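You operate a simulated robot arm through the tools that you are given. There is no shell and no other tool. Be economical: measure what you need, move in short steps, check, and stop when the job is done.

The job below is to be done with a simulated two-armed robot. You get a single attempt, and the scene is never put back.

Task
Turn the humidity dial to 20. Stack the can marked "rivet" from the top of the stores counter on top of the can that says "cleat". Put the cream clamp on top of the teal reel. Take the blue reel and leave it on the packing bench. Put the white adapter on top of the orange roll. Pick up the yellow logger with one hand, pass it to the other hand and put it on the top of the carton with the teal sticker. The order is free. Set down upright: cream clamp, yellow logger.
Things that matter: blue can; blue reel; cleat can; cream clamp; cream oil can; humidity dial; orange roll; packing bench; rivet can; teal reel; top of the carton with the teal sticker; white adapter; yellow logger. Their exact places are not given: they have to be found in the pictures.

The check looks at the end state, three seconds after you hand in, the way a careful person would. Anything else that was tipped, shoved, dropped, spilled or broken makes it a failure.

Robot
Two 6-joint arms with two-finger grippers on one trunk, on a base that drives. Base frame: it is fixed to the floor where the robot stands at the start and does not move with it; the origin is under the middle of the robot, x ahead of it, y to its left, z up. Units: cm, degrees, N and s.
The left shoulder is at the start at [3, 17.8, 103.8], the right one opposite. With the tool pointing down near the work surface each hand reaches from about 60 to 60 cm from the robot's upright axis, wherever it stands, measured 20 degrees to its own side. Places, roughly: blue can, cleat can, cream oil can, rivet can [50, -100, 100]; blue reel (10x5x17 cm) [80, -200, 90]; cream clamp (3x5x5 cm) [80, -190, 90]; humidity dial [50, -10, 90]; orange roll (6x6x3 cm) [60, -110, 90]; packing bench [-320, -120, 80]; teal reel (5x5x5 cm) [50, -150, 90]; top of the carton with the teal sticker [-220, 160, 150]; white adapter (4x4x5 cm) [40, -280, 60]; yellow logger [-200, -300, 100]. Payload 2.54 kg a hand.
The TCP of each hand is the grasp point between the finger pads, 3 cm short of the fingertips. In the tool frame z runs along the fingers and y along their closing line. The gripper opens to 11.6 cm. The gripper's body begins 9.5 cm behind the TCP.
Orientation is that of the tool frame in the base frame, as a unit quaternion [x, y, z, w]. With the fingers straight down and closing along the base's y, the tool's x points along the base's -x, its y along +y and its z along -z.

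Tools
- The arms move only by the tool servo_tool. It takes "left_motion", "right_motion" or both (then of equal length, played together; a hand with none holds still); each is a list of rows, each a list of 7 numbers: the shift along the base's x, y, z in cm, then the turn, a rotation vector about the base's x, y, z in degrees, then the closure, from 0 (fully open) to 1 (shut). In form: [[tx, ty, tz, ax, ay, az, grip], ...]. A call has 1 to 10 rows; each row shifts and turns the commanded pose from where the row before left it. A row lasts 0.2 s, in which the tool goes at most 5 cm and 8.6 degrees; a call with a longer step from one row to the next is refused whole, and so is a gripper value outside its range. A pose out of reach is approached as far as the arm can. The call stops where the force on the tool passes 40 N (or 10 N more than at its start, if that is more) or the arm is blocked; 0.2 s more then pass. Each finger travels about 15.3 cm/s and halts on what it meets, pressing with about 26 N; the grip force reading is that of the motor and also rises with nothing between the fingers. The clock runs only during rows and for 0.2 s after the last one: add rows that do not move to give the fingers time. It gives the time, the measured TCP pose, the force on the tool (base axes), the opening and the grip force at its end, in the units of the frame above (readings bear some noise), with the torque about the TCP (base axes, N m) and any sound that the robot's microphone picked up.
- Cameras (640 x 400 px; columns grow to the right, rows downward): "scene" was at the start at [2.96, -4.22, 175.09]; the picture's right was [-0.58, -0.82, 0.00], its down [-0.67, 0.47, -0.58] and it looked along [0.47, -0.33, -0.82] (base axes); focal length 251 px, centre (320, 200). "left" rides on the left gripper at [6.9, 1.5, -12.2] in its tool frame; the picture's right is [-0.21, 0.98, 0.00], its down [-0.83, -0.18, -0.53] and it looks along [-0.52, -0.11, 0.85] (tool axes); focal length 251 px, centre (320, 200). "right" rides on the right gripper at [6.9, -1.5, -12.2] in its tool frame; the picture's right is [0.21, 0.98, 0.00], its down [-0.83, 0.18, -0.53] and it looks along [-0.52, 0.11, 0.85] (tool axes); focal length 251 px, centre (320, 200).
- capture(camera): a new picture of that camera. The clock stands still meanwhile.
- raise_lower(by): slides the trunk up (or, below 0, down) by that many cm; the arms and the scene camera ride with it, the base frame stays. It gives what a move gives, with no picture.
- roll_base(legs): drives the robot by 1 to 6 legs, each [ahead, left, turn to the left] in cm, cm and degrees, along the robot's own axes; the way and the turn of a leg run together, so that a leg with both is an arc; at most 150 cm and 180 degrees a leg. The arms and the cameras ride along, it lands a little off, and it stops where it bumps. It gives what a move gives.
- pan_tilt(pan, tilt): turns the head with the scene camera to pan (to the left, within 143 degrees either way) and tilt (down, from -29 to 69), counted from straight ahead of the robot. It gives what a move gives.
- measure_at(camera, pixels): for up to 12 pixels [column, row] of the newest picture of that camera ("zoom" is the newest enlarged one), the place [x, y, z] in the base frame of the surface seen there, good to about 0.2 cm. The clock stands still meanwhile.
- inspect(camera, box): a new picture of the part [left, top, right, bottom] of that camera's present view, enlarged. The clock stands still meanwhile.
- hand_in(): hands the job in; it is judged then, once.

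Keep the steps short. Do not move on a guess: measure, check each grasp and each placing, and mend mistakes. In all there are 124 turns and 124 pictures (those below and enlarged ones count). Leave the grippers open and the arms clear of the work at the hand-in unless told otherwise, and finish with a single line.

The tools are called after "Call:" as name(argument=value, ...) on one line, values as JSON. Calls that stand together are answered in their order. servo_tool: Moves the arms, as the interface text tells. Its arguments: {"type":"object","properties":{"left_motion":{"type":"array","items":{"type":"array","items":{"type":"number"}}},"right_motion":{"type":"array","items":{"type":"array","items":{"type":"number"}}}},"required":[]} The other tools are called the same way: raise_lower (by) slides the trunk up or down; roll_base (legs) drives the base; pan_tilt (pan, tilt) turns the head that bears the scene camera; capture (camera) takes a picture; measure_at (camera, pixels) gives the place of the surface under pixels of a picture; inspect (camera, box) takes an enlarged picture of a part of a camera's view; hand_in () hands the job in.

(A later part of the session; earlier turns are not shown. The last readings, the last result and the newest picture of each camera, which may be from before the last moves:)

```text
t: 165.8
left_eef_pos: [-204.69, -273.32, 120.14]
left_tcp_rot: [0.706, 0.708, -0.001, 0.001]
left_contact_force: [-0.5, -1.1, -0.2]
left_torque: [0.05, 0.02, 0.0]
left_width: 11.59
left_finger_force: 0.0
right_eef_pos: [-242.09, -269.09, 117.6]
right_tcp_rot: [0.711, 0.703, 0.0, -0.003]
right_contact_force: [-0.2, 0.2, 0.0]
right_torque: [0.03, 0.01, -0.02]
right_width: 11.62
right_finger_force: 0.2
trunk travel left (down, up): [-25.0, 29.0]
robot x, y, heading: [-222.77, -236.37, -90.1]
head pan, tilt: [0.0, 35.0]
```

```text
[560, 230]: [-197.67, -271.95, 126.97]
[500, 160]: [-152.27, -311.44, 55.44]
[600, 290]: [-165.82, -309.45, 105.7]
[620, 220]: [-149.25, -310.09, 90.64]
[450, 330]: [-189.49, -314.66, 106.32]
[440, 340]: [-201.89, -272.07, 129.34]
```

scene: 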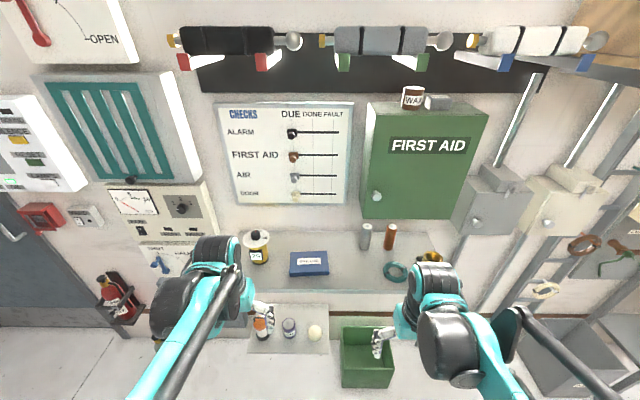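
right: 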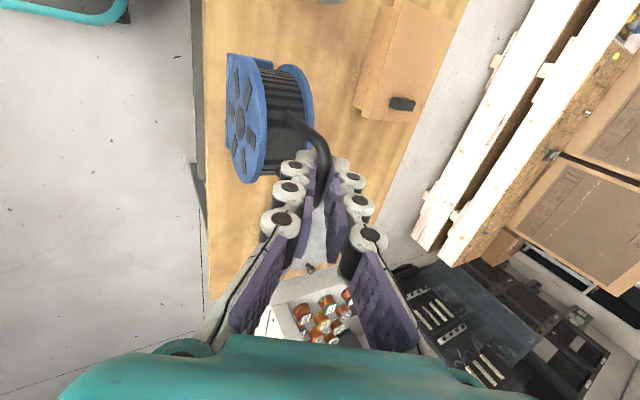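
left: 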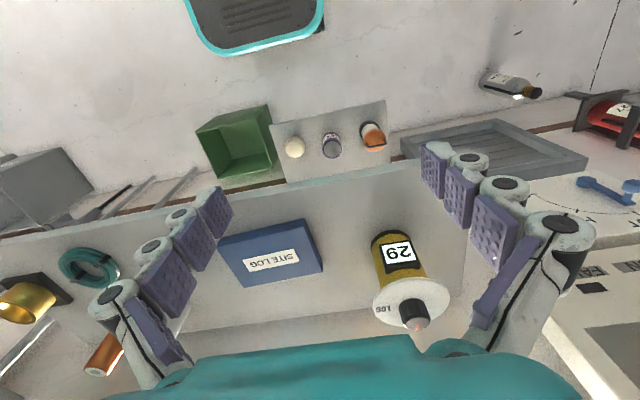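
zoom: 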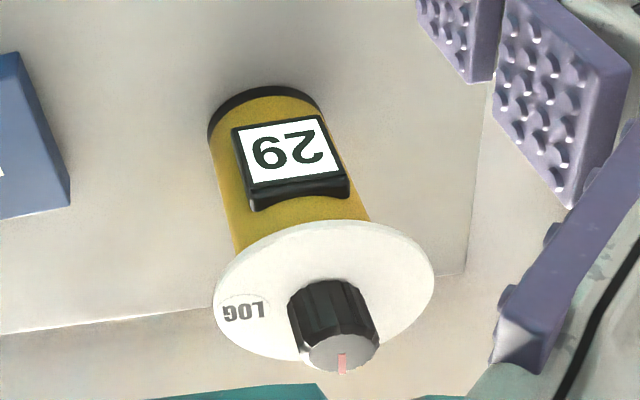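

Disc centre (−197.6, −297), radius 4.7, top 111.6; knob 2.6 cm wide up to z 114.2; body radius 3. Plan: left hand takes the knob from above, then the right hand takes the body from the side. I move the left hand above the knob.

Call:
servo_tool(left_motion=[[1.18, -4, 0.5, 0, 0, 0, 0.3], [1.18, -4, 0.5, 0, 0, 0, 0.57], [1.18, -4, 0.5, 0, 0, 0, 0.57], [1.18, -4, 0.5, 0, 0, 0, 0.57], [1.18, -4, 0.5, 0, 0, 0, 0.57], [1.18, -4, 0.5, 0, 0, 0, 0.57], [0, 0, 0, 0, 0, 0, 0.57]])

Call:
capture(camera="left")

```text
t: 167.4
left_eef_pos: [-197.64, -297.23, 123.29]
left_tcp_rot: [0.706, 0.708, -0.002, 0.001]
left_contact_force: [-0.8, -0.1, 0.0]
left_torque: [-0.03, 0.0, 0.02]
left_width: 5.01
left_finger_force: 0.0
right_eef_pos: [-242.08, -268.81, 117.71]
right_tcp_rot: [0.71, 0.704, -0.002, -0.001]
right_contact_force: [0.0, -0.1, 0.6]
right_torque: [-0.05, 0.0, 0.0]
right_width: 11.61
right_finger_force: 0.1
trunk travel left (down, up): [-25.0, 29.0]
robot x, y, heading: [-222.77, -236.49, -89.8]
head pan, tilt: [0.0, 35.0]
```

```text
41 pictures are left
```

left: 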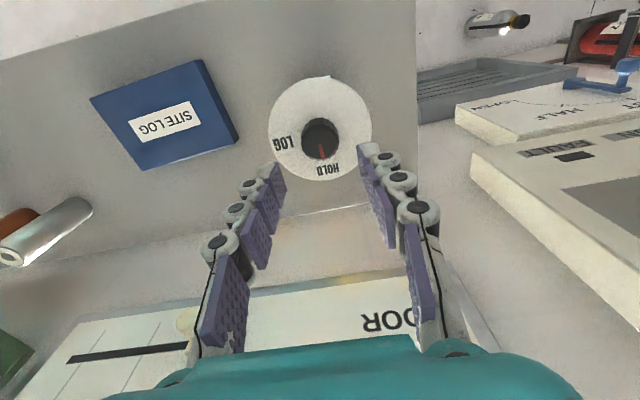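

The knob is a LOG/HOLD dial, so I will not grip it. Instead I take the body under the disc with the left tool tilted 55° forward. I back off and tilt, opening the fingers.

Call:
servo_tool(left_motion=[[0, 4.5, 0, 0, 0, 0, 0.4], [0, 3, -0.5, -8, 0, 0, 0.2], [0, 2, -1.5, -8, 0, 0, 0], [0, 1, -1.5, -8, 0, 0, 0], [0, 1, -1.5, -8, 0, 0, 0], [0, 0.5, -1.5, -8, 0, 0, 0], [0, 0, -1.5, -8, 0, 0, 0], [0, 0, -1.5, -7, 0, 0, 0], [0, 0, -1.5, 0, 0, 0, 0], [0, 0, 0, 0, 0, 0, 0]])

Call:
capture(camera="left")

```text
t: 169.6
left_eef_pos: [-197.65, -285.04, 112.29]
left_tcp_rot: [0.626, 0.627, -0.328, 0.327]
left_contact_force: [0.8, -0.1, -0.3]
left_torque: [0.02, 0.0, 0.0]
left_width: 11.58
left_finger_force: 0.1
right_eef_pos: [-242.12, -268.99, 117.78]
right_tcp_rot: [0.711, 0.703, -0.001, -0.002]
right_contact_force: [-0.3, 0.8, 0.2]
right_torque: [-0.03, 0.0, -0.01]
right_width: 11.61
right_finger_force: 0.0
trunk travel left (down, up): [-25.0, 29.0]
robot x, y, heading: [-222.81, -236.38, -89.8]
head pan, tilt: [0.0, 35.0]
```

```text
40 pictures are left
```

left: 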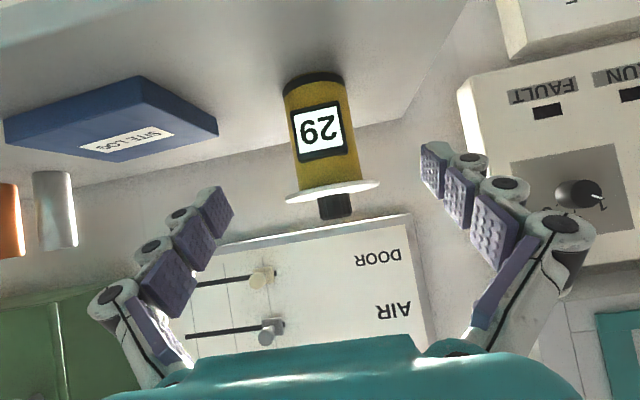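

Well in line. I advance along the tool around the body.

Call:
servo_tool(left_motion=[[0, -3.8, -2.88, 0, 0, 0, 0], [0, -3.8, -2.88, 0, 0, 0, 0], [0.05, -1.9, -1.44, 0, 0, 0, 0], [0, -1.9, -1.44, 0, 0, 0, 0], [0, 0, 0, 0, 0, 0, 0]])

Call:
capture(camera="left")

Call:
capture(camera="scene")

```text
t: 170.8
left_eef_pos: [-197.54, -296.53, 103.61]
left_tcp_rot: [0.626, 0.627, -0.327, 0.328]
left_contact_force: [-0.9, 0.0, 0.6]
left_torque: [-0.03, 0.02, 0.0]
left_width: 11.61
left_finger_force: 0.0
right_eef_pos: [-242.06, -268.93, 117.7]
right_tcp_rot: [0.71, 0.704, -0.002, -0.001]
right_contact_force: [0.2, 0.8, 0.0]
right_torque: [-0.01, -0.02, -0.04]
right_width: 11.63
right_finger_force: 0.1
trunk travel left (down, up): [-25.0, 29.0]
robot x, y, heading: [-222.86, -236.54, -89.8]
head pan, tilt: [0.0, 35.0]
```

```text
39 pictures are left
```

left: 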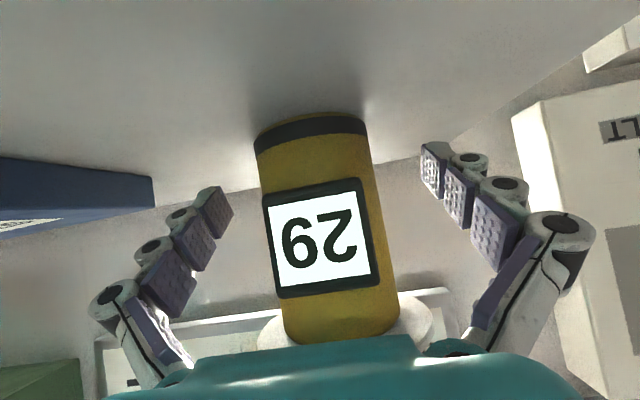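

```text
38 pictures are left
```

scene: 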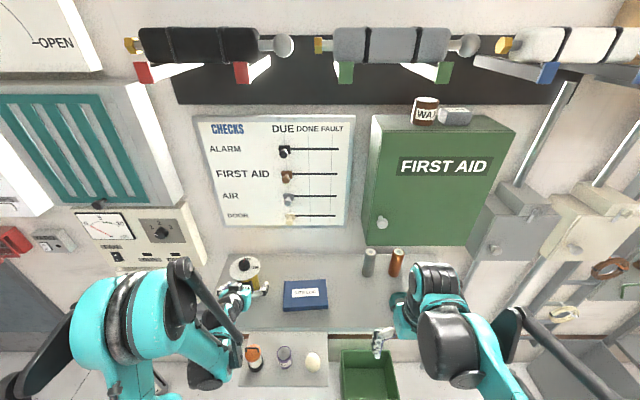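

Well placed. I close on the body.

Call:
servo_tool(left_motion=[[0, 0, 0, 0, 0, 0, 0.2], [0, 0, 0, 0, 0, 0, 0.4], [0, 0, 0, 0, 0, 0, 0.6], [0, 0, 0, 0, 0, 0, 0.8], [0, 0, 0, 0, 0, 0, 0.8]])

Call:
capture(camera="left")

```text
t: 172.0
left_eef_pos: [-197.55, -296.65, 103.64]
left_tcp_rot: [0.626, 0.627, -0.328, 0.327]
left_contact_force: [-0.6, 1.8, 2.4]
left_torque: [0.0, 0.12, -0.04]
left_width: 6.67
left_finger_force: 26.2
right_eef_pos: [-241.96, -268.93, 117.79]
right_tcp_rot: [0.71, 0.704, -0.001, -0.002]
right_contact_force: [0.0, -0.3, 0.1]
right_torque: [-0.01, -0.02, -0.01]
right_width: 11.58
right_finger_force: 0.0
trunk travel left (down, up): [-25.0, 29.0]
robot x, y, heading: [-222.48, -236.46, -89.9]
head pan, tilt: [0.0, 35.0]
```

```text
37 pictures are left
```

left: 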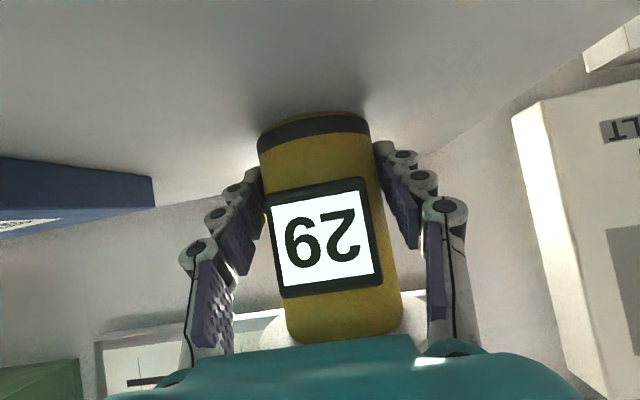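

Gripped (6.7 cm). I lift 3 cm straight up and check.

Call:
servo_tool(left_motion=[[0, 0, 1, 0, 0, 0, 0.8], [0, 0, 2, 0, 0, 0, 0.8], [0, 0, 2, 0, 0, 0, 0.8], [0, 4, 1.5, 0, 0, 0, 0.8], [0, 4.5, 1, 0, 0, 0, 0.8], [0, 4.5, 0, 0, 0, 0, 0.8], [0, 4.5, 0, 0, 0, 0, 0.8], [0, 0, 0, 0, 0, 0, 0.8]])

Call:
capture(camera="left")

Call:
capture(camera="scene")

```text
t: 173.8
left_eef_pos: [-197.51, -279.01, 110.91]
left_tcp_rot: [0.627, 0.628, -0.326, 0.326]
left_contact_force: [0.9, -0.4, -3.8]
left_torque: [0.08, 0.02, -0.02]
left_width: 6.67
left_finger_force: 26.2
right_eef_pos: [-242.0, -269.31, 117.7]
right_tcp_rot: [0.71, 0.704, -0.002, -0.003]
right_contact_force: [0.1, 0.2, 0.7]
right_torque: [0.0, -0.01, -0.03]
right_width: 11.58
right_finger_force: 0.1
trunk travel left (down, up): [-25.0, 29.0]
robot x, y, heading: [-222.74, -236.42, -90.1]
head pan, tilt: [0.0, 35.0]
```

```text
36 pictures are left
```

left: 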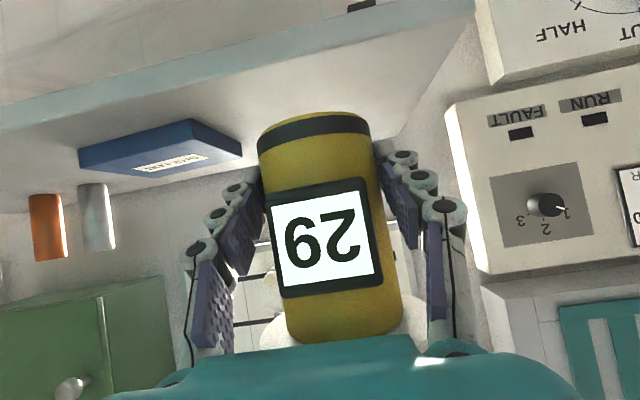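

```text
35 pictures are left
```

scene: 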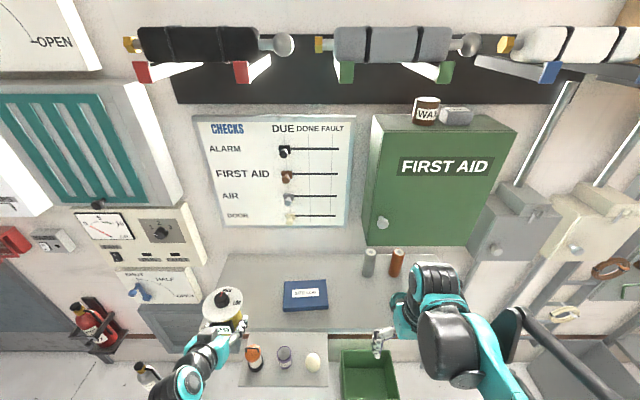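

The logger is held upright. I back the base 35 cm, then turn the left hand to point to the right and the right hand inward, for a pass in front of the robot.

Call:
roll_base(legs=[[-35, 0, 0]])

Call:
servo_tool(left_motion=[[-2.4, -0.5, 0, 0, 0, -8.2, 0.8], [-2.4, -0.5, 0, 0, 0, -8.2, 0.8], [-2.4, -0.5, 0, 0, 0, -8.2, 0.8], [-2.4, -0.5, 0, 0, 0, -8.2, 0.8], [-2.4, -0.5, 0, 0, 0, -8.2, 0.8], [-2.4, -0.5, 0, 0, 0, -8.2, 0.8], [-2.4, -0.5, 0, 0, 0, -8.2, 0.8], [-2.4, -0.5, 0, 0, 0, -8.2, 0.8], [-2.4, -0.5, 0, 0, 0, -8.2, 0.8], [-2.4, -0.5, 0, 0, 0, -8.2, 0.8]], right_motion=[[-1.2, -1.5, 0.4, 0, 0, 8.2, 0], [-1.2, -1.5, 0.4, 0, 0, 8.2, 0], [-1.2, -1.5, 0.4, 0, 0, 8.2, 0], [-1.2, -1.5, 0.4, 0, 0, 8.2, 0], [-1.2, -1.5, 0.4, 0, 0, 8.2, 0], [-1.2, -1.5, 0.4, 0, 0, 8.2, 0], [-1.2, -1.5, 0.4, 0, 0, 8.2, 0], [-1.2, -1.5, 0.4, 0, 0, 8.2, 0], [-1.2, -1.5, 0.4, 0, 0, 8.2, 0], [-1.2, -1.5, 0.4, 0, 0, 8.2, 0]])

Call:
capture(camera="scene")

```text
t: 176.1
left_eef_pos: [-197.65, -243.83, 111.0]
left_tcp_rot: [0.625, 0.628, -0.327, 0.328]
left_contact_force: [0.0, 0.3, -2.8]
left_torque: [0.04, 0.0, -0.01]
left_width: 6.65
left_finger_force: 25.9
right_eef_pos: [-242.17, -234.07, 117.53]
right_tcp_rot: [0.71, 0.704, -0.001, -0.002]
right_contact_force: [-0.5, 0.7, -0.4]
right_torque: [-0.01, 0.0, 0.01]
right_width: 11.61
right_finger_force: 0.0
trunk travel left (down, up): [-25.0, 29.0]
robot x, y, heading: [-222.84, -201.3, -89.7]
head pan, tilt: [0.0, 35.0]
```

```text
t: 178.3
left_eef_pos: [-221.82, -249.01, 110.93]
left_tcp_rot: [0.885, 0.063, -0.461, 0.031]
left_contact_force: [-0.3, -1.0, -3.5]
left_torque: [0.06, -0.04, -0.01]
left_width: 6.69
left_finger_force: 26.6
right_eef_pos: [-254.31, -249.33, 121.53]
right_tcp_rot: [0.073, 0.997, -0.002, 0.001]
right_contact_force: [-0.3, -0.4, -0.4]
right_torque: [0.05, 0.02, 0.03]
right_width: 11.61
right_finger_force: 0.0
trunk travel left (down, up): [-25.0, 29.0]
robot x, y, heading: [-222.83, -201.36, -89.4]
head pan, tilt: [0.0, 35.0]
```

```text
34 pictures are left
```

scene: 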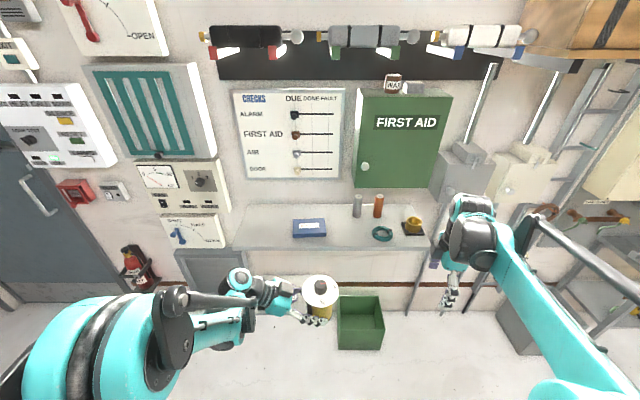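

Good arrangement. I finish the yaws and tilt the right tool 70° inward.

Call:
servo_tool(left_motion=[[0, 0, 0, 0, 0, -8, 0.8], [0, 0, 0, 0, 0, 0, 0.8], [0, 0, 0, 0, 0, 0, 0.8], [0, 0, 0, 0, 0, 0, 0.8], [0, 0, 0, 0, 0, 0, 0.8], [0, 0, 0, 0, 0, 0, 0.8], [0, 0, 0, 0, 0, 0, 0.8], [0, 0, 0, 0, 0, 0, 0.8], [0, 0, 0, 0, 0, 0, 0.8], [0, 0, 0, 0, 0, 0, 0.8]], right_motion=[[0, 0, 0, 0, 0, 8.4, 0], [1, 0, 0.2, 0, -7.8, 0, 0], [1, 0, 0.2, 0, -7.8, 0, 0], [1, 0, 0.2, 0, -7.8, 0, 0], [1, 0, 0.2, 0, -7.8, 0, 0], [1, 0, 0.2, 0, -7.8, 0, 0], [1, 0, 0.2, 0, -7.8, 0, 0], [1, 0, 0.2, 0, -7.8, 0, 0], [1, 0, 0.2, 0, -7.8, 0, 0], [1, 0, 0.2, 0, -7.6, 0, 0]])

Call:
pan_tilt(pan=0, tilt=50)

Call:
capture(camera="scene")

Call:
capture(camera="right")

```text
t: 180.5
left_eef_pos: [-221.81, -248.89, 110.9]
left_tcp_rot: [0.886, 0.002, -0.463, 0.0]
left_contact_force: [0.4, -0.4, -3.3]
left_torque: [-0.02, -0.02, -0.01]
left_width: 6.69
left_finger_force: 26.1
right_eef_pos: [-242.0, -250.77, 123.3]
right_tcp_rot: [0.004, 0.82, -0.005, 0.573]
right_contact_force: [-0.4, 0.3, -0.5]
right_torque: [0.01, -0.02, -0.03]
right_width: 11.59
right_finger_force: 0.0
right hand out of reach, approached as far as the arm can: row 9, 10
trunk travel left (down, up): [-25.0, 29.0]
robot x, y, heading: [-222.78, -201.39, -89.5]
head pan, tilt: [0.0, 35.0]
```

```text
t: 181.2
left_eef_pos: [-221.72, -248.79, 111.02]
left_tcp_rot: [0.887, 0.002, -0.462, 0.0]
left_contact_force: [0.1, -0.2, -4.2]
left_torque: [-0.01, -0.02, 0.0]
left_width: 6.67
left_finger_force: 25.5
right_eef_pos: [-241.95, -250.82, 123.42]
right_tcp_rot: [0.005, 0.821, -0.006, 0.571]
right_contact_force: [0.6, -0.2, 0.2]
right_torque: [0.01, -0.03, 0.02]
right_width: 11.58
right_finger_force: 0.0
trunk travel left (down, up): [-25.0, 29.0]
robot x, y, heading: [-223.02, -201.24, -89.4]
head pan, tilt: [0.0, 50.0]
```

```text
33 pictures are left
```

scene: 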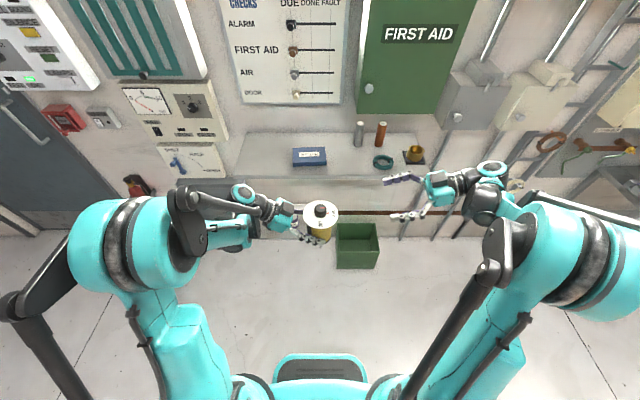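

```text
32 pictures are left
```

right: 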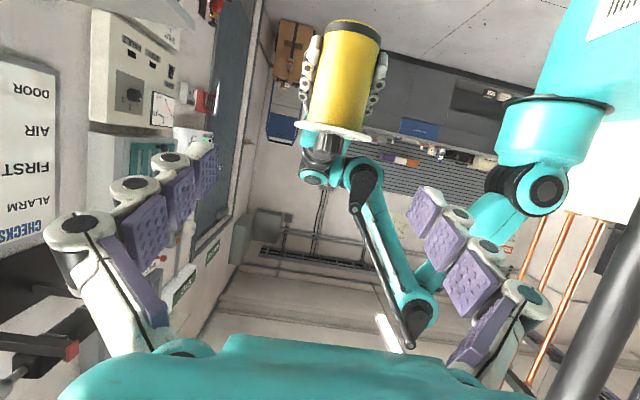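

The right tool points inward at 70°. I measure the logger's present position.

Call:
inspect(camera="scene", box=[270, 170, 390, 260])

Call:
measure_at(camera="right", pixels=[[343, 80], [320, 85], [372, 85], [350, 28], [340, 120], [328, 135], [302, 125], [370, 135]])

```text
4.44 times, centred on (330, 215) of scene
```

zoom: 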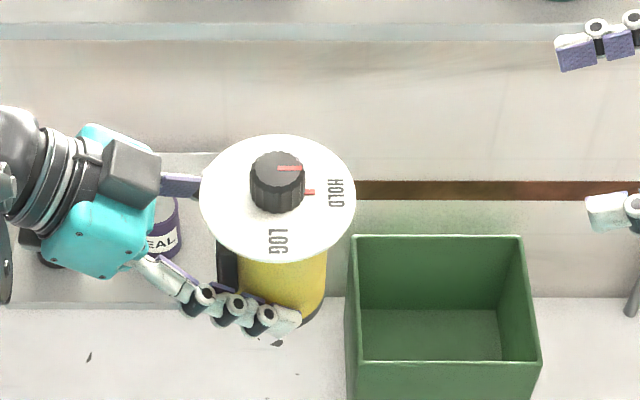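

```text
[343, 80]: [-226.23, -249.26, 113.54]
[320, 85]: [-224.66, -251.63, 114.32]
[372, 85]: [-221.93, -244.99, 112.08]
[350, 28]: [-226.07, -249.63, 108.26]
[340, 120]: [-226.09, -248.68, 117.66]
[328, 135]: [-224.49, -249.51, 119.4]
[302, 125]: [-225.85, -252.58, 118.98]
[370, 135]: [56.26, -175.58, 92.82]
```

Call:
measure_at(camera="zoom", pixels=[[204, 195], [352, 197], [277, 140], [277, 258], [300, 310], [250, 240], [290, 160], [285, 280]])

```text
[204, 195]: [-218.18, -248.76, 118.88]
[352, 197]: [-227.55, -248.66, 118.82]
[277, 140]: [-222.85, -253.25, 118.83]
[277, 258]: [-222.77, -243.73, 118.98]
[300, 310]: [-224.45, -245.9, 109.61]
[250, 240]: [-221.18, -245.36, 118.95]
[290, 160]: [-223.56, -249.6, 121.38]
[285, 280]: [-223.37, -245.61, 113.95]
```

Logger axis (−222.85, −248.6), upright, bottom ≈107.15. I make a small inward move of the right hand to see where its command stands.

Call:
servo_tool(right_motion=[[3, 1, -0.5, 0, 0, 0, 0], [0, 0, 0, 0, 0, 0, 0]])

```text
t: 181.8
left_eef_pos: [-221.75, -248.91, 110.83]
left_tcp_rot: [0.887, 0.003, -0.462, 0.001]
left_contact_force: [1.1, 0.8, -3.0]
left_torque: [0.04, -0.05, 0.0]
left_width: 6.69
left_finger_force: 26.3
right_eef_pos: [-239.12, -249.77, 122.96]
right_tcp_rot: [0.002, 0.819, -0.002, 0.574]
right_contact_force: [-1.4, -0.6, 0.8]
right_torque: [-0.01, -0.05, -0.01]
right_width: 11.59
right_finger_force: 0.1
trunk travel left (down, up): [-25.0, 29.0]
robot x, y, heading: [-222.83, -201.47, -89.8]
head pan, tilt: [0.0, 50.0]
```

Command is in step. I align to the approach line and advance most of the way.

Call:
servo_tool(right_motion=[[0, 1.15, -2.1, 0, 0, 0, 0], [3.64, 0, -1.325, 0, 0, 0, 0], [3.64, 0, -1.325, 0, 0, 0, 0], [2.5, 0, -0.9, 0, 0, 0, 0], [0, 0, 0, 0, 0, 0, 0]])

Call:
capture(camera="right")

Call:
inspect(camera="scene", box=[250, 160, 410, 270])

```text
t: 183.0
left_eef_pos: [-221.75, -248.74, 111.02]
left_tcp_rot: [0.887, 0.002, -0.462, 0.0]
left_contact_force: [0.3, -0.1, -2.8]
left_torque: [0.0, -0.07, -0.01]
left_width: 6.68
left_finger_force: 25.6
right_eef_pos: [-229.11, -248.57, 117.3]
right_tcp_rot: [0.001, 0.819, -0.001, 0.574]
right_contact_force: [0.2, 0.7, 0.1]
right_torque: [0.02, 0.0, 0.01]
right_width: 11.59
right_finger_force: 0.1
trunk travel left (down, up): [-25.0, 29.0]
robot x, y, heading: [-223.01, -201.43, -89.5]
head pan, tilt: [0.0, 50.0]
```

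```text
30 pictures are left
```

right: 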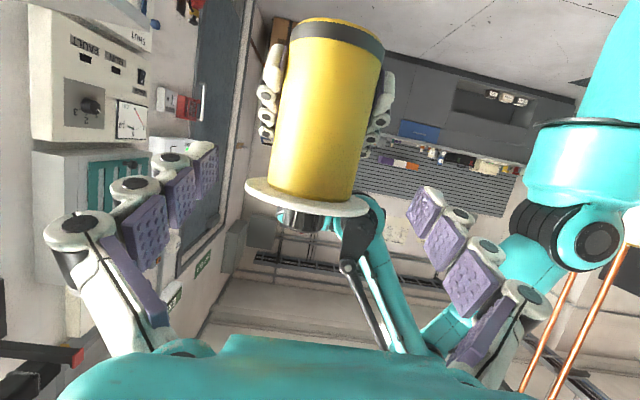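

```text
3.64 times, centred on (330, 215) of scene
```

zoom: 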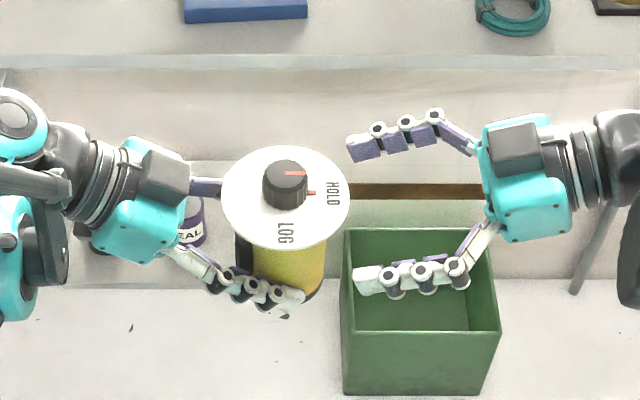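

Aligned. I advance the last 4.9 cm and close.

Call:
servo_tool(right_motion=[[2.3, 0, -0.87, 0, 0, 0, 0], [2.2, 0, -0.85, 0, 0, 0, 0], [0, 0, 0, 0, 0, 0, 0], [0, 0, 0, 0, 0, 0, 0.2], [0, 0, 0, 0, 0, 0, 0.4], [0, 0, 0, 0, 0, 0, 0.6], [0, 0, 0, 0, 0, 0, 0.8], [0, 0, 0, 0, 0, 0, 0.8]])

Call:
capture(camera="right")

Call:
inspect(camera="scene", box=[250, 160, 410, 270])

```text
t: 184.8
left_eef_pos: [-221.65, -248.7, 111.08]
left_tcp_rot: [0.887, 0.001, -0.463, -0.001]
left_contact_force: [5.2, 12.6, -3.6]
left_torque: [0.04, -0.05, -0.1]
left_width: 6.67
left_finger_force: 25.8
right_eef_pos: [-224.76, -248.76, 115.51]
right_tcp_rot: [0.002, 0.82, -0.002, 0.573]
right_contact_force: [-5.0, -11.8, 0.4]
right_torque: [-0.6, 0.23, -0.35]
right_width: 6.7
right_finger_force: 26.1
trunk travel left (down, up): [-25.0, 29.0]
robot x, y, heading: [-223.12, -201.68, -89.7]
head pan, tilt: [0.0, 50.0]
```

```text
28 pictures are left
```

right: 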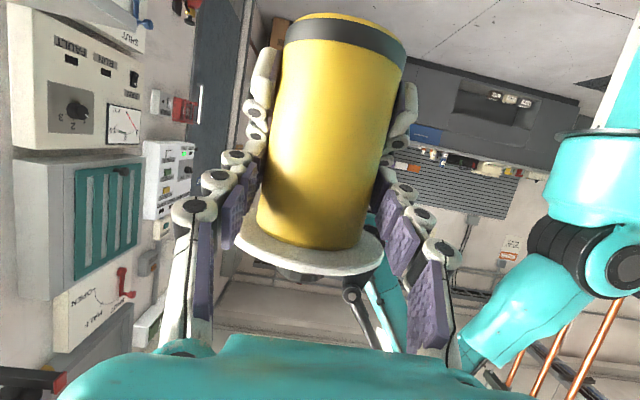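

```text
3.64 times, centred on (330, 215) of scene
```

zoom: 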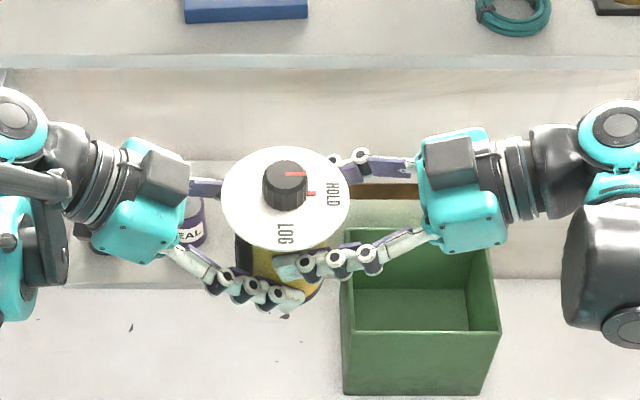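

Both hands hold it (6.7 cm). I open the left hand and withdraw it along its own axis.

Call:
servo_tool(left_motion=[[0, 0, 0, 0, 0, 0, 0.5], [0, 0, 0, 0, 0, 0, 0.2], [0, 0, 0, 0, 0, 0, 0], [0, 0, 0, 0, 0, 0, 0], [1.64, 0, 1.15, 0, 0, 0, 0], [3.28, 0, 2.3, 0, 0, 0, 0], [3.28, 0, 2.3, 0, 0, 0, 0], [3.28, 0, 2.3, 0, 0, 0, 0], [3.28, 0, 2.3, 0, 0, 0, 0], [0, 0, 0, 0, 0, 0, 0]])

Call:
capture(camera="right")

Call:
inspect(camera="scene", box=[220, 140, 420, 270])

```text
t: 187.0
left_eef_pos: [-207.12, -249.01, 121.25]
left_tcp_rot: [0.887, 0.002, -0.463, 0.0]
left_contact_force: [0.1, -0.1, 0.0]
left_torque: [0.0, 0.03, 0.0]
left_width: 11.6
left_finger_force: 0.0
right_eef_pos: [-224.7, -248.73, 115.59]
right_tcp_rot: [0.002, 0.82, -0.001, 0.573]
right_contact_force: [-0.6, -0.8, -0.4]
right_torque: [-0.02, 0.08, 0.0]
right_width: 6.7
right_finger_force: 25.8
trunk travel left (down, up): [-25.0, 29.0]
robot x, y, heading: [-223.14, -201.5, -89.9]
head pan, tilt: [0.0, 50.0]
```

```text
26 pictures are left
```

right: 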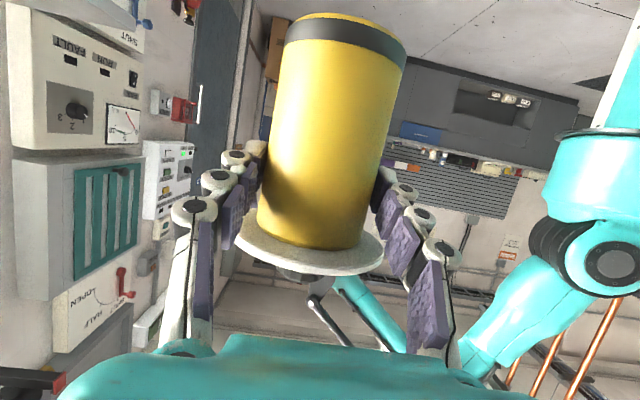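

```text
3.08 times, centred on (320, 205) of scene
```

zoom: 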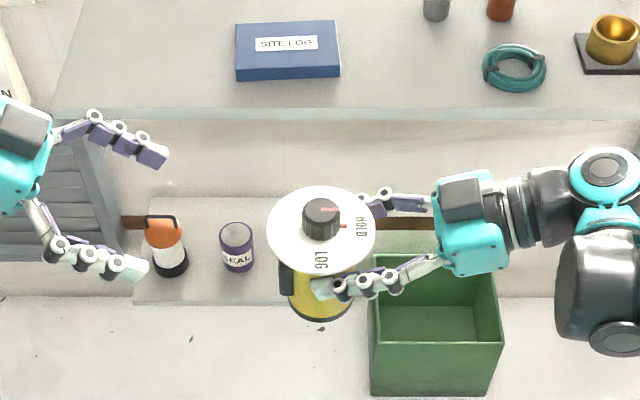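

Pass done; the logger is upright in the right hand. I turn the right hand to point forward and set the left hand back to vertical.

Call:
servo_tool(left_motion=[[3, 0, 0, 0, 0, 0, 0], [3, 0, 0, 0, -8, 0, 0], [3, 0, 0, 0, -8, 0, 0], [2, 0, 0, 0, -8, 0, 0], [2, 0, 0, 0, -8, 0, 0], [0, 0, 0, 0, -8, 0, 0], [0, 0, 0, 0, -8, 0, 0], [0, 0, 0, 0, -7, 0, 0], [0, 0.5, 0, 0, 0, 8.5, 0], [0, 0.5, 0, 0, 0, 8.5, 0]], right_motion=[[-2, 0, 0, 0, 0, -8, 0.8], [-2, 0, 0, 0, 0, -8, 0.8], [-2, 0, 0, 0, 0, -8, 0.8], [-2, 0, 0, 0, 0, -8, 0.8], [-2, 0, 0, 0, 0, -8, 0.8], [-2, 0, 0, 0, 0, -8, 0.8], [-2, 0, 0, 0, 0, -8, 0.8], [-2, 0, 0, 0, 0, -8, 0.8], [-2, 0, 0, 0, 0, -8, 0.8], [-1, 0, 0, 0, 0, -8, 0.8]])

Call:
servo_tool(left_motion=[[0, 1, 0, 0, 0, 8.5, 0], [0, 1, 0, 0, 0, 8.5, 0], [0, 1, 0, 0, 0, 8.5, 0], [0, 1, 0, 0, 0, 8.5, 0], [0, 1, 0, 0, 0, 8.5, 0], [0, 1, 0, 0, 0, 8.5, 0], [0, 1, 0, 0, 0, 8.5, 0], [0, 1, 0, 0, 0, 8.5, 0], [0, 0, 0, 0, 0, 5, 0]], right_motion=[[0, 0, 0, 0, 0, -8, 0.8], [0, 0, 0, 0, 0, -2, 0.8], [0, 0, 0, 0, 0, 0, 0.8], [0, 0, 0, 0, 0, 0, 0.8], [0, 0, 0, 0, 0, 0, 0.8], [0, 0, 0, 0, 0, 0, 0.8], [0, 0, 0, 0, 0, 0, 0.8], [0, 0, 0, 0, 0, 0, 0.8], [0, 0, 0, 0, 0, 0, 0.8]])

Call:
roll_base(legs=[[0, 145, 0], [0, 0, 180]])

Call:
pan_tilt(pan=25, tilt=15)

Call:
capture(camera="scene")

```text
t: 189.2
left_eef_pos: [-193.94, -247.77, 121.31]
left_tcp_rot: [0.989, 0.149, -0.001, 0.002]
left_contact_force: [0.3, -0.7, -0.6]
left_torque: [-0.03, -0.03, -0.02]
left_width: 11.6
left_finger_force: 0.2
right_eef_pos: [-243.77, -248.63, 115.5]
right_tcp_rot: [0.529, 0.626, -0.37, 0.438]
right_contact_force: [-0.9, 0.5, -0.4]
right_torque: [0.06, -0.01, -0.01]
right_width: 6.74
right_finger_force: 25.9
trunk travel left (down, up): [-25.0, 29.0]
robot x, y, heading: [-222.73, -201.39, -89.7]
head pan, tilt: [0.0, 50.0]
```

```text
t: 191.2
left_eef_pos: [-193.85, -239.98, 121.36]
left_tcp_rot: [0.705, 0.709, 0.0, 0.001]
left_contact_force: [-0.1, -0.4, 0.0]
left_torque: [0.02, 0.0, 0.01]
left_width: 11.59
left_finger_force: 0.0
right_eef_pos: [-243.72, -248.67, 115.53]
right_tcp_rot: [0.582, 0.578, -0.406, 0.403]
right_contact_force: [0.0, -0.2, -0.1]
right_torque: [0.04, -0.02, 0.0]
right_width: 6.73
right_finger_force: 25.7
trunk travel left (down, up): [-25.0, 29.0]
robot x, y, heading: [-223.15, -201.49, -89.8]
head pan, tilt: [0.0, 50.0]
```

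```text
t: 205.8
left_eef_pos: [-105.32, -162.22, 121.35]
left_tcp_rot: [-0.697, 0.717, 0.002, 0.0]
left_contact_force: [-0.1, 0.5, 0.8]
left_torque: [0.0, -0.01, -0.02]
left_width: 11.6
left_finger_force: 0.1
right_eef_pos: [-55.28, -154.92, 115.62]
right_tcp_rot: [-0.57, 0.589, 0.398, 0.412]
right_contact_force: [0.6, 0.7, -0.4]
right_torque: [-0.08, -0.03, -0.03]
right_width: 6.73
right_finger_force: 26.2
trunk travel left (down, up): [-25.0, 29.0]
robot x, y, heading: [-77.51, -201.62, 88.7]
head pan, tilt: [0.0, 50.0]
```

```text
t: 206.8
left_eef_pos: [-105.44, -162.26, 121.29]
left_tcp_rot: [-0.697, 0.717, 0.002, 0.0]
left_contact_force: [-0.4, 0.5, -1.4]
left_torque: [0.0, 0.0, 0.01]
left_width: 11.61
left_finger_force: 0.1
right_eef_pos: [-55.39, -155.03, 115.49]
right_tcp_rot: [-0.57, 0.589, 0.399, 0.412]
right_contact_force: [0.8, -0.1, -0.4]
right_torque: [-0.06, 0.05, -0.01]
right_width: 6.75
right_finger_force: 26.3
trunk travel left (down, up): [-25.0, 29.0]
robot x, y, heading: [-77.86, -201.67, 88.8]
head pan, tilt: [25.0, 15.0]
```

```text
24 pictures are left
```

scene: 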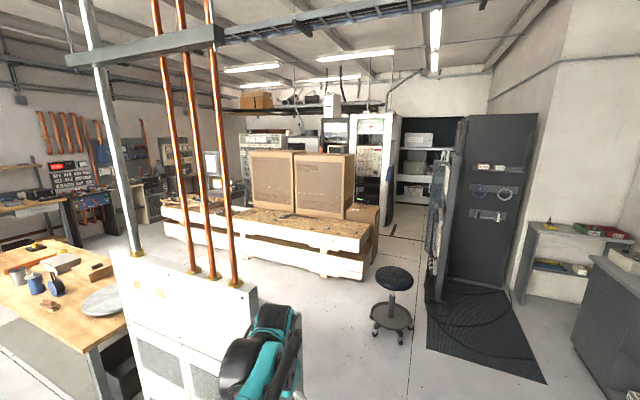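

I see the passage right of the crate. I measure carton corners, crate end, stool, cabinet.

Call:
measure_at(camera="scene", pixels=[[325, 157], [298, 158], [343, 212], [365, 225], [375, 235], [360, 275], [335, 230], [395, 280], [405, 240], [430, 290], [385, 195], [347, 160]])

Call:
inspect(camera="scene", box=[220, 130, 440, 300])

```text
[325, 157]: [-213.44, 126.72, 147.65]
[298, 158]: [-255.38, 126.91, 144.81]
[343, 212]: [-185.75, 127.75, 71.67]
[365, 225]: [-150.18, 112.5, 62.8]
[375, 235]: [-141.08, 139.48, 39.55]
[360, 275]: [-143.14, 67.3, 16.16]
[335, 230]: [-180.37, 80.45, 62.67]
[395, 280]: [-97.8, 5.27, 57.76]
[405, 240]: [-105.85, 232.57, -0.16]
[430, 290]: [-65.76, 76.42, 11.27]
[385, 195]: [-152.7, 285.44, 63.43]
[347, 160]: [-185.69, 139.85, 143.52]
```

```text
2.35 times, centred on (330, 215) of scene
```

zoom: 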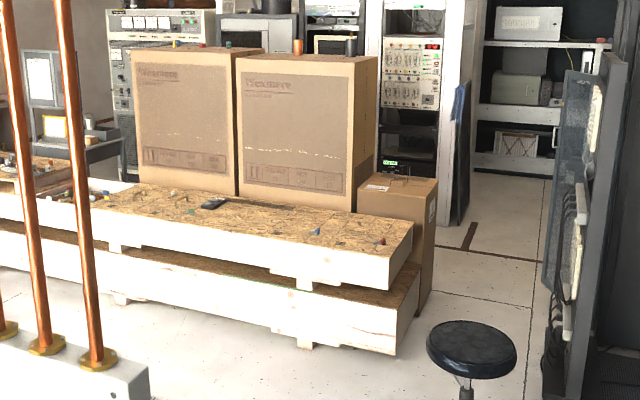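

The right carton (front y 127, side x −186) must be reached by the passage right of the crate, around the stool. I drive north 110 cm, and look at the passage and at the robot's own base.

Call:
roll_base(legs=[[110, 0, 1.2]])

Call:
pan_tilt(pan=140, tilt=69)

Call:
capture(camera="scene")

Call:
measure_at(camera="scene", pixels=[[320, 380], [260, 380], [380, 380], [320, 300], [200, 390], [440, 390], [100, 390], [550, 390], [320, 340], [480, 330], [160, 330], [320, 395]])

Call:
pan_tilt(pan=20, tilt=28)

Call:
capture(camera="scene")

```text
t: 212.4
left_eef_pos: [-102.67, -52.42, 121.32]
left_tcp_rot: [-0.697, 0.717, 0.001, 0.0]
left_contact_force: [-0.3, -0.2, -1.0]
left_torque: [-0.04, -0.01, 0.02]
left_width: 11.61
left_finger_force: 0.1
right_eef_pos: [-52.6, -45.24, 115.53]
right_tcp_rot: [-0.569, 0.59, 0.398, 0.412]
right_contact_force: [0.2, -1.1, 0.3]
right_torque: [-0.05, 0.02, -0.03]
right_width: 6.72
right_finger_force: 26.0
trunk travel left (down, up): [-25.0, 29.0]
robot x, y, heading: [-74.89, -91.46, 88.7]
head pan, tilt: [25.0, 15.0]
```

```text
t: 214.3
left_eef_pos: [-102.72, -52.38, 121.42]
left_tcp_rot: [-0.698, 0.717, 0.001, 0.0]
left_contact_force: [0.4, 0.1, 0.4]
left_torque: [0.01, -0.02, 0.02]
left_width: 11.6
left_finger_force: 0.1
right_eef_pos: [-52.54, -45.2, 115.51]
right_tcp_rot: [-0.57, 0.59, 0.398, 0.412]
right_contact_force: [0.3, 0.0, 0.0]
right_torque: [-0.07, 0.01, 0.0]
right_width: 6.73
right_finger_force: 25.9
trunk travel left (down, up): [-25.0, 29.0]
robot x, y, heading: [-74.4, -91.57, 88.4]
head pan, tilt: [140.0, 68.8]
```

```text
22 pictures are left
```

scene: 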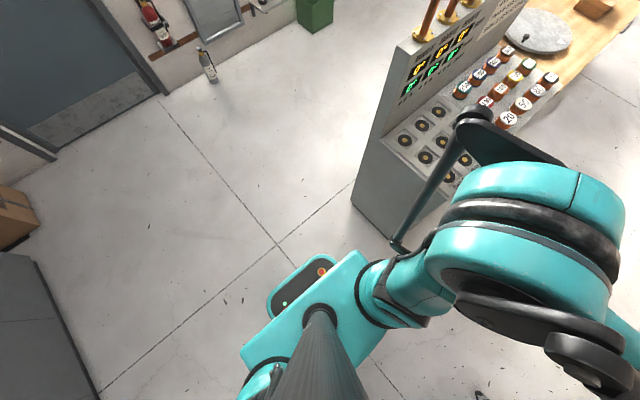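

```text
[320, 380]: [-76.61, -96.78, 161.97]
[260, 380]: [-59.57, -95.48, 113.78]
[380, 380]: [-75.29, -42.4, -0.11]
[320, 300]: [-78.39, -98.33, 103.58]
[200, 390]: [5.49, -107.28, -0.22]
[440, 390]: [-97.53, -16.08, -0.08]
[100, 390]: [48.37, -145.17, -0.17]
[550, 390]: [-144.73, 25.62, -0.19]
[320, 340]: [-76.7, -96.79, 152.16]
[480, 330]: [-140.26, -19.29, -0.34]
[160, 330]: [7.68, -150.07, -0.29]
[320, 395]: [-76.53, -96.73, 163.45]
```

```text
t: 216.3
left_eef_pos: [-102.61, -52.41, 121.41]
left_tcp_rot: [-0.697, 0.717, 0.002, -0.001]
left_contact_force: [-0.2, 0.2, -0.2]
left_torque: [-0.03, -0.01, 0.01]
left_width: 11.59
left_finger_force: 0.1
right_eef_pos: [-52.6, -45.1, 115.56]
right_tcp_rot: [-0.57, 0.59, 0.398, 0.412]
right_contact_force: [0.2, -0.5, -0.2]
right_torque: [-0.04, 0.0, 0.0]
right_width: 6.74
right_finger_force: 25.8
trunk travel left (down, up): [-25.0, 29.0]
robot x, y, heading: [-74.67, -92.05, 88.7]
head pan, tilt: [20.0, 28.0]
```

```text
21 pictures are left
```

scene: 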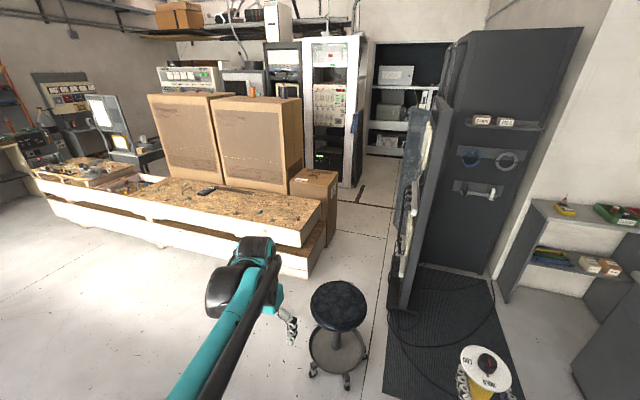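

The base's rear is short. I measure stool wheels, crate corner, small carton and the cabinet panel.

Call:
measure_at(camera="scene", pixels=[[315, 372], [350, 385], [368, 354], [338, 306], [312, 270], [320, 225], [333, 235], [338, 180], [300, 180], [402, 300], [418, 115], [302, 105]])

Call:
inspect(camera="scene", box=[140, 80, 400, 280])

```text
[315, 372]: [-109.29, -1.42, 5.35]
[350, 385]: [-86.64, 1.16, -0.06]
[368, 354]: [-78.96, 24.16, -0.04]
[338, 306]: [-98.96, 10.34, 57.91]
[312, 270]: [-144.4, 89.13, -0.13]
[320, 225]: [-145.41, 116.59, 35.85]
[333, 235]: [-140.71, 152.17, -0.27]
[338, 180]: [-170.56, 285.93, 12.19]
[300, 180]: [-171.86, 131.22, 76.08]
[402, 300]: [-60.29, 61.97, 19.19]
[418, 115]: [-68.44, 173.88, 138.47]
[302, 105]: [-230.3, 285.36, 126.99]
```

```text
2.00 times, centred on (270, 180) of scene
```

zoom: 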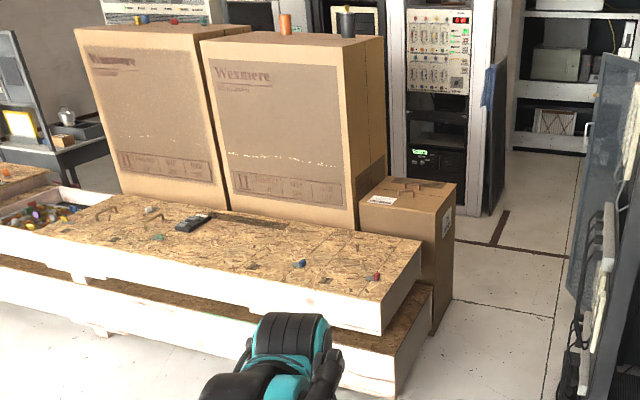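

Objects: stool about (−97,12) radius ~21; crate corner (−143,67); panel x≈−60. I will pass backward between stool and crate. First I go to a staging place west of the stool, heading south-west, and measure the gap and my own base.

Call:
roll_base(legs=[[42, 0, 0], [0, 85, 0], [0, 0, 133]])

Call:
pan_tilt(pan=-143, tilt=55)

Call:
capture(camera="scene")

```text
t: 228.6
left_eef_pos: [-168.74, -95.12, 121.27]
left_tcp_rot: [0.934, 0.357, 0.0, 0.0]
left_contact_force: [0.4, -0.4, -1.4]
left_torque: [-0.05, 0.01, 0.01]
left_width: 11.61
left_finger_force: 0.1
right_eef_pos: [-208.31, -63.92, 115.54]
right_tcp_rot: [0.767, 0.29, -0.536, 0.202]
right_contact_force: [0.0, -0.6, -0.8]
right_torque: [0.03, -0.03, -0.02]
right_width: 6.76
right_finger_force: 26.1
trunk travel left (down, up): [-25.0, 29.0]
robot x, y, heading: [-159.1, -48.16, -137.9]
head pan, tilt: [20.0, 28.0]
```

```text
t: 231.1
left_eef_pos: [-168.66, -95.24, 121.35]
left_tcp_rot: [0.934, 0.357, 0.0, 0.001]
left_contact_force: [0.8, -0.8, 0.2]
left_torque: [0.02, -0.01, -0.01]
left_width: 11.59
left_finger_force: 0.1
right_eef_pos: [-208.39, -63.82, 115.53]
right_tcp_rot: [0.767, 0.29, -0.536, 0.203]
right_contact_force: [-0.6, -0.4, 0.0]
right_torque: [0.06, -0.07, -0.01]
right_width: 6.76
right_finger_force: 26.6
trunk travel left (down, up): [-25.0, 29.0]
robot x, y, heading: [-159.44, -47.96, -138.2]
head pan, tilt: [-143.0, 55.0]
```

```text
19 pictures are left
```

scene: 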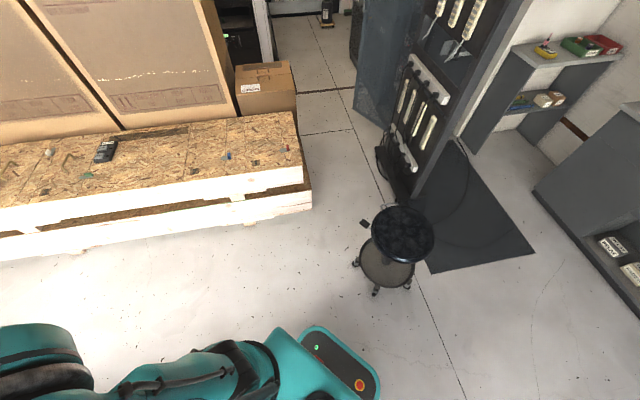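

Call:
measure_at(camera="scene", pixels=[[356, 263], [375, 293], [410, 287], [365, 223], [402, 235], [373, 225], [430, 240], [311, 207], [304, 335], [345, 330], [378, 378], [412, 200]])

```text
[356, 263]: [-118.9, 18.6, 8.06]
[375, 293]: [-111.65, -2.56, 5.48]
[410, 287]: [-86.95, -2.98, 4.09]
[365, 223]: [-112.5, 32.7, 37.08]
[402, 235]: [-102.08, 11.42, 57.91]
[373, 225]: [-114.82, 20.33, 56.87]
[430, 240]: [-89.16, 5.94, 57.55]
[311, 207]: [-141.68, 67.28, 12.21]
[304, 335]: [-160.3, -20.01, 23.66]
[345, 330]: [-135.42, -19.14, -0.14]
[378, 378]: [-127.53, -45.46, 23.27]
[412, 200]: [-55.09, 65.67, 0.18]
```

Stool wheels lie around (−99.5, 11.5) radius ~20; crate corner (−141.7, 67.3); my base is ±21.5 wide, ~28 to the rear. A straight backward pass at heading −142.9° through (−126.3, 47) leaves ~4 cm each side. I go to the staging point (−182, 5).

Call:
roll_base(legs=[[-18.3, -54.4, -4.7]])

```text
t: 234.4
left_eef_pos: [-193.62, -40.4, 121.38]
left_tcp_rot: [0.948, 0.317, -0.001, 0.002]
left_contact_force: [-0.4, 0.4, 0.4]
left_torque: [-0.04, 0.01, 0.02]
left_width: 11.61
left_finger_force: 0.1
right_eef_pos: [-230.33, -5.79, 115.49]
right_tcp_rot: [0.779, 0.257, -0.544, 0.179]
right_contact_force: [0.1, 0.4, -0.2]
right_torque: [0.02, -0.07, 0.02]
right_width: 6.73
right_finger_force: 25.8
trunk travel left (down, up): [-25.0, 29.0]
robot x, y, heading: [-179.99, 5.71, -142.9]
head pan, tilt: [-143.0, 55.0]
```

On line within 0.5 cm. I back 45 cm first and check.

Call:
roll_base(legs=[[-45, -0.5, 0]])

Call:
capture(camera="scene")

```text
t: 236.6
left_eef_pos: [-168.37, -18.0, 121.33]
left_tcp_rot: [0.953, 0.304, 0.001, 0.003]
left_contact_force: [-0.7, -0.4, -0.3]
left_torque: [-0.06, -0.11, -0.04]
left_width: 11.57
left_finger_force: 0.1
right_eef_pos: [-204.19, 17.62, 115.36]
right_tcp_rot: [0.783, 0.246, -0.545, 0.173]
right_contact_force: [-0.3, -0.1, -3.5]
right_torque: [-0.01, -0.07, 0.09]
right_width: 6.74
right_finger_force: 25.6
trunk travel left (down, up): [-25.0, 29.0]
robot x, y, heading: [-153.58, 28.07, -144.6]
head pan, tilt: [-143.0, 55.0]
stopped in leg 1: the robot was blocked; the commanded pose is now the measured one
```

```text
18 pictures are left
```

scene: 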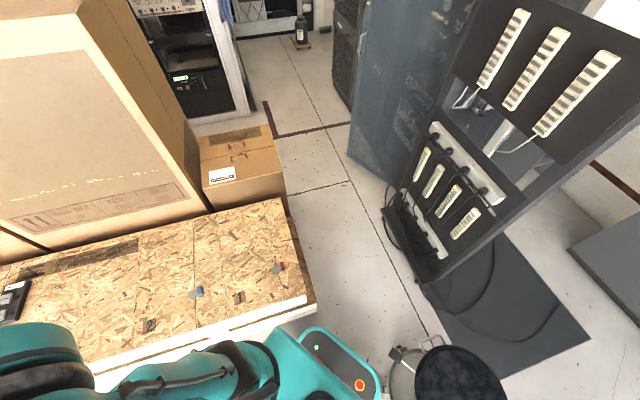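

Blocked. I measure what is near the rear corners.

Call:
inspect(camera="scene", box=[250, 280, 450, 400])

```text
3.20 times, centred on (350, 340) of scene
```

zoom: 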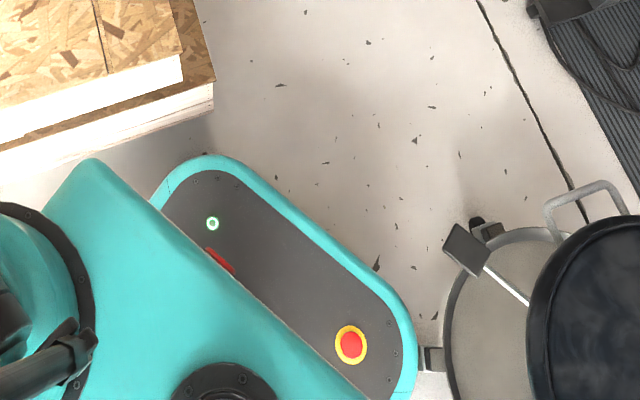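

The rear-left corner touches the stool's foot at zoom (430,358), while there is room on the crate side. I measure exactly.

Call:
measure_at(camera="zoom", pixels=[[410, 350], [413, 385], [400, 310], [215, 160], [165, 190], [432, 358], [485, 228], [462, 245], [212, 105], [212, 90], [180, 70], [100, 140]])

```text
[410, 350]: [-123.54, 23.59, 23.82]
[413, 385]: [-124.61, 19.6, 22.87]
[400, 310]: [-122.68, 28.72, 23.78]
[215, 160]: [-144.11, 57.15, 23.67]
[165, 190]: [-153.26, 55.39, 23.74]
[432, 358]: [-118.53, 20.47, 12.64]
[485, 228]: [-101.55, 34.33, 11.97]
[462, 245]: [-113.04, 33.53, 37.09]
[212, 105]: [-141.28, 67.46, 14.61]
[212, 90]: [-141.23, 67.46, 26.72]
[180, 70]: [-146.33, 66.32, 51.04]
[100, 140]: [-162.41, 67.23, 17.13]
```

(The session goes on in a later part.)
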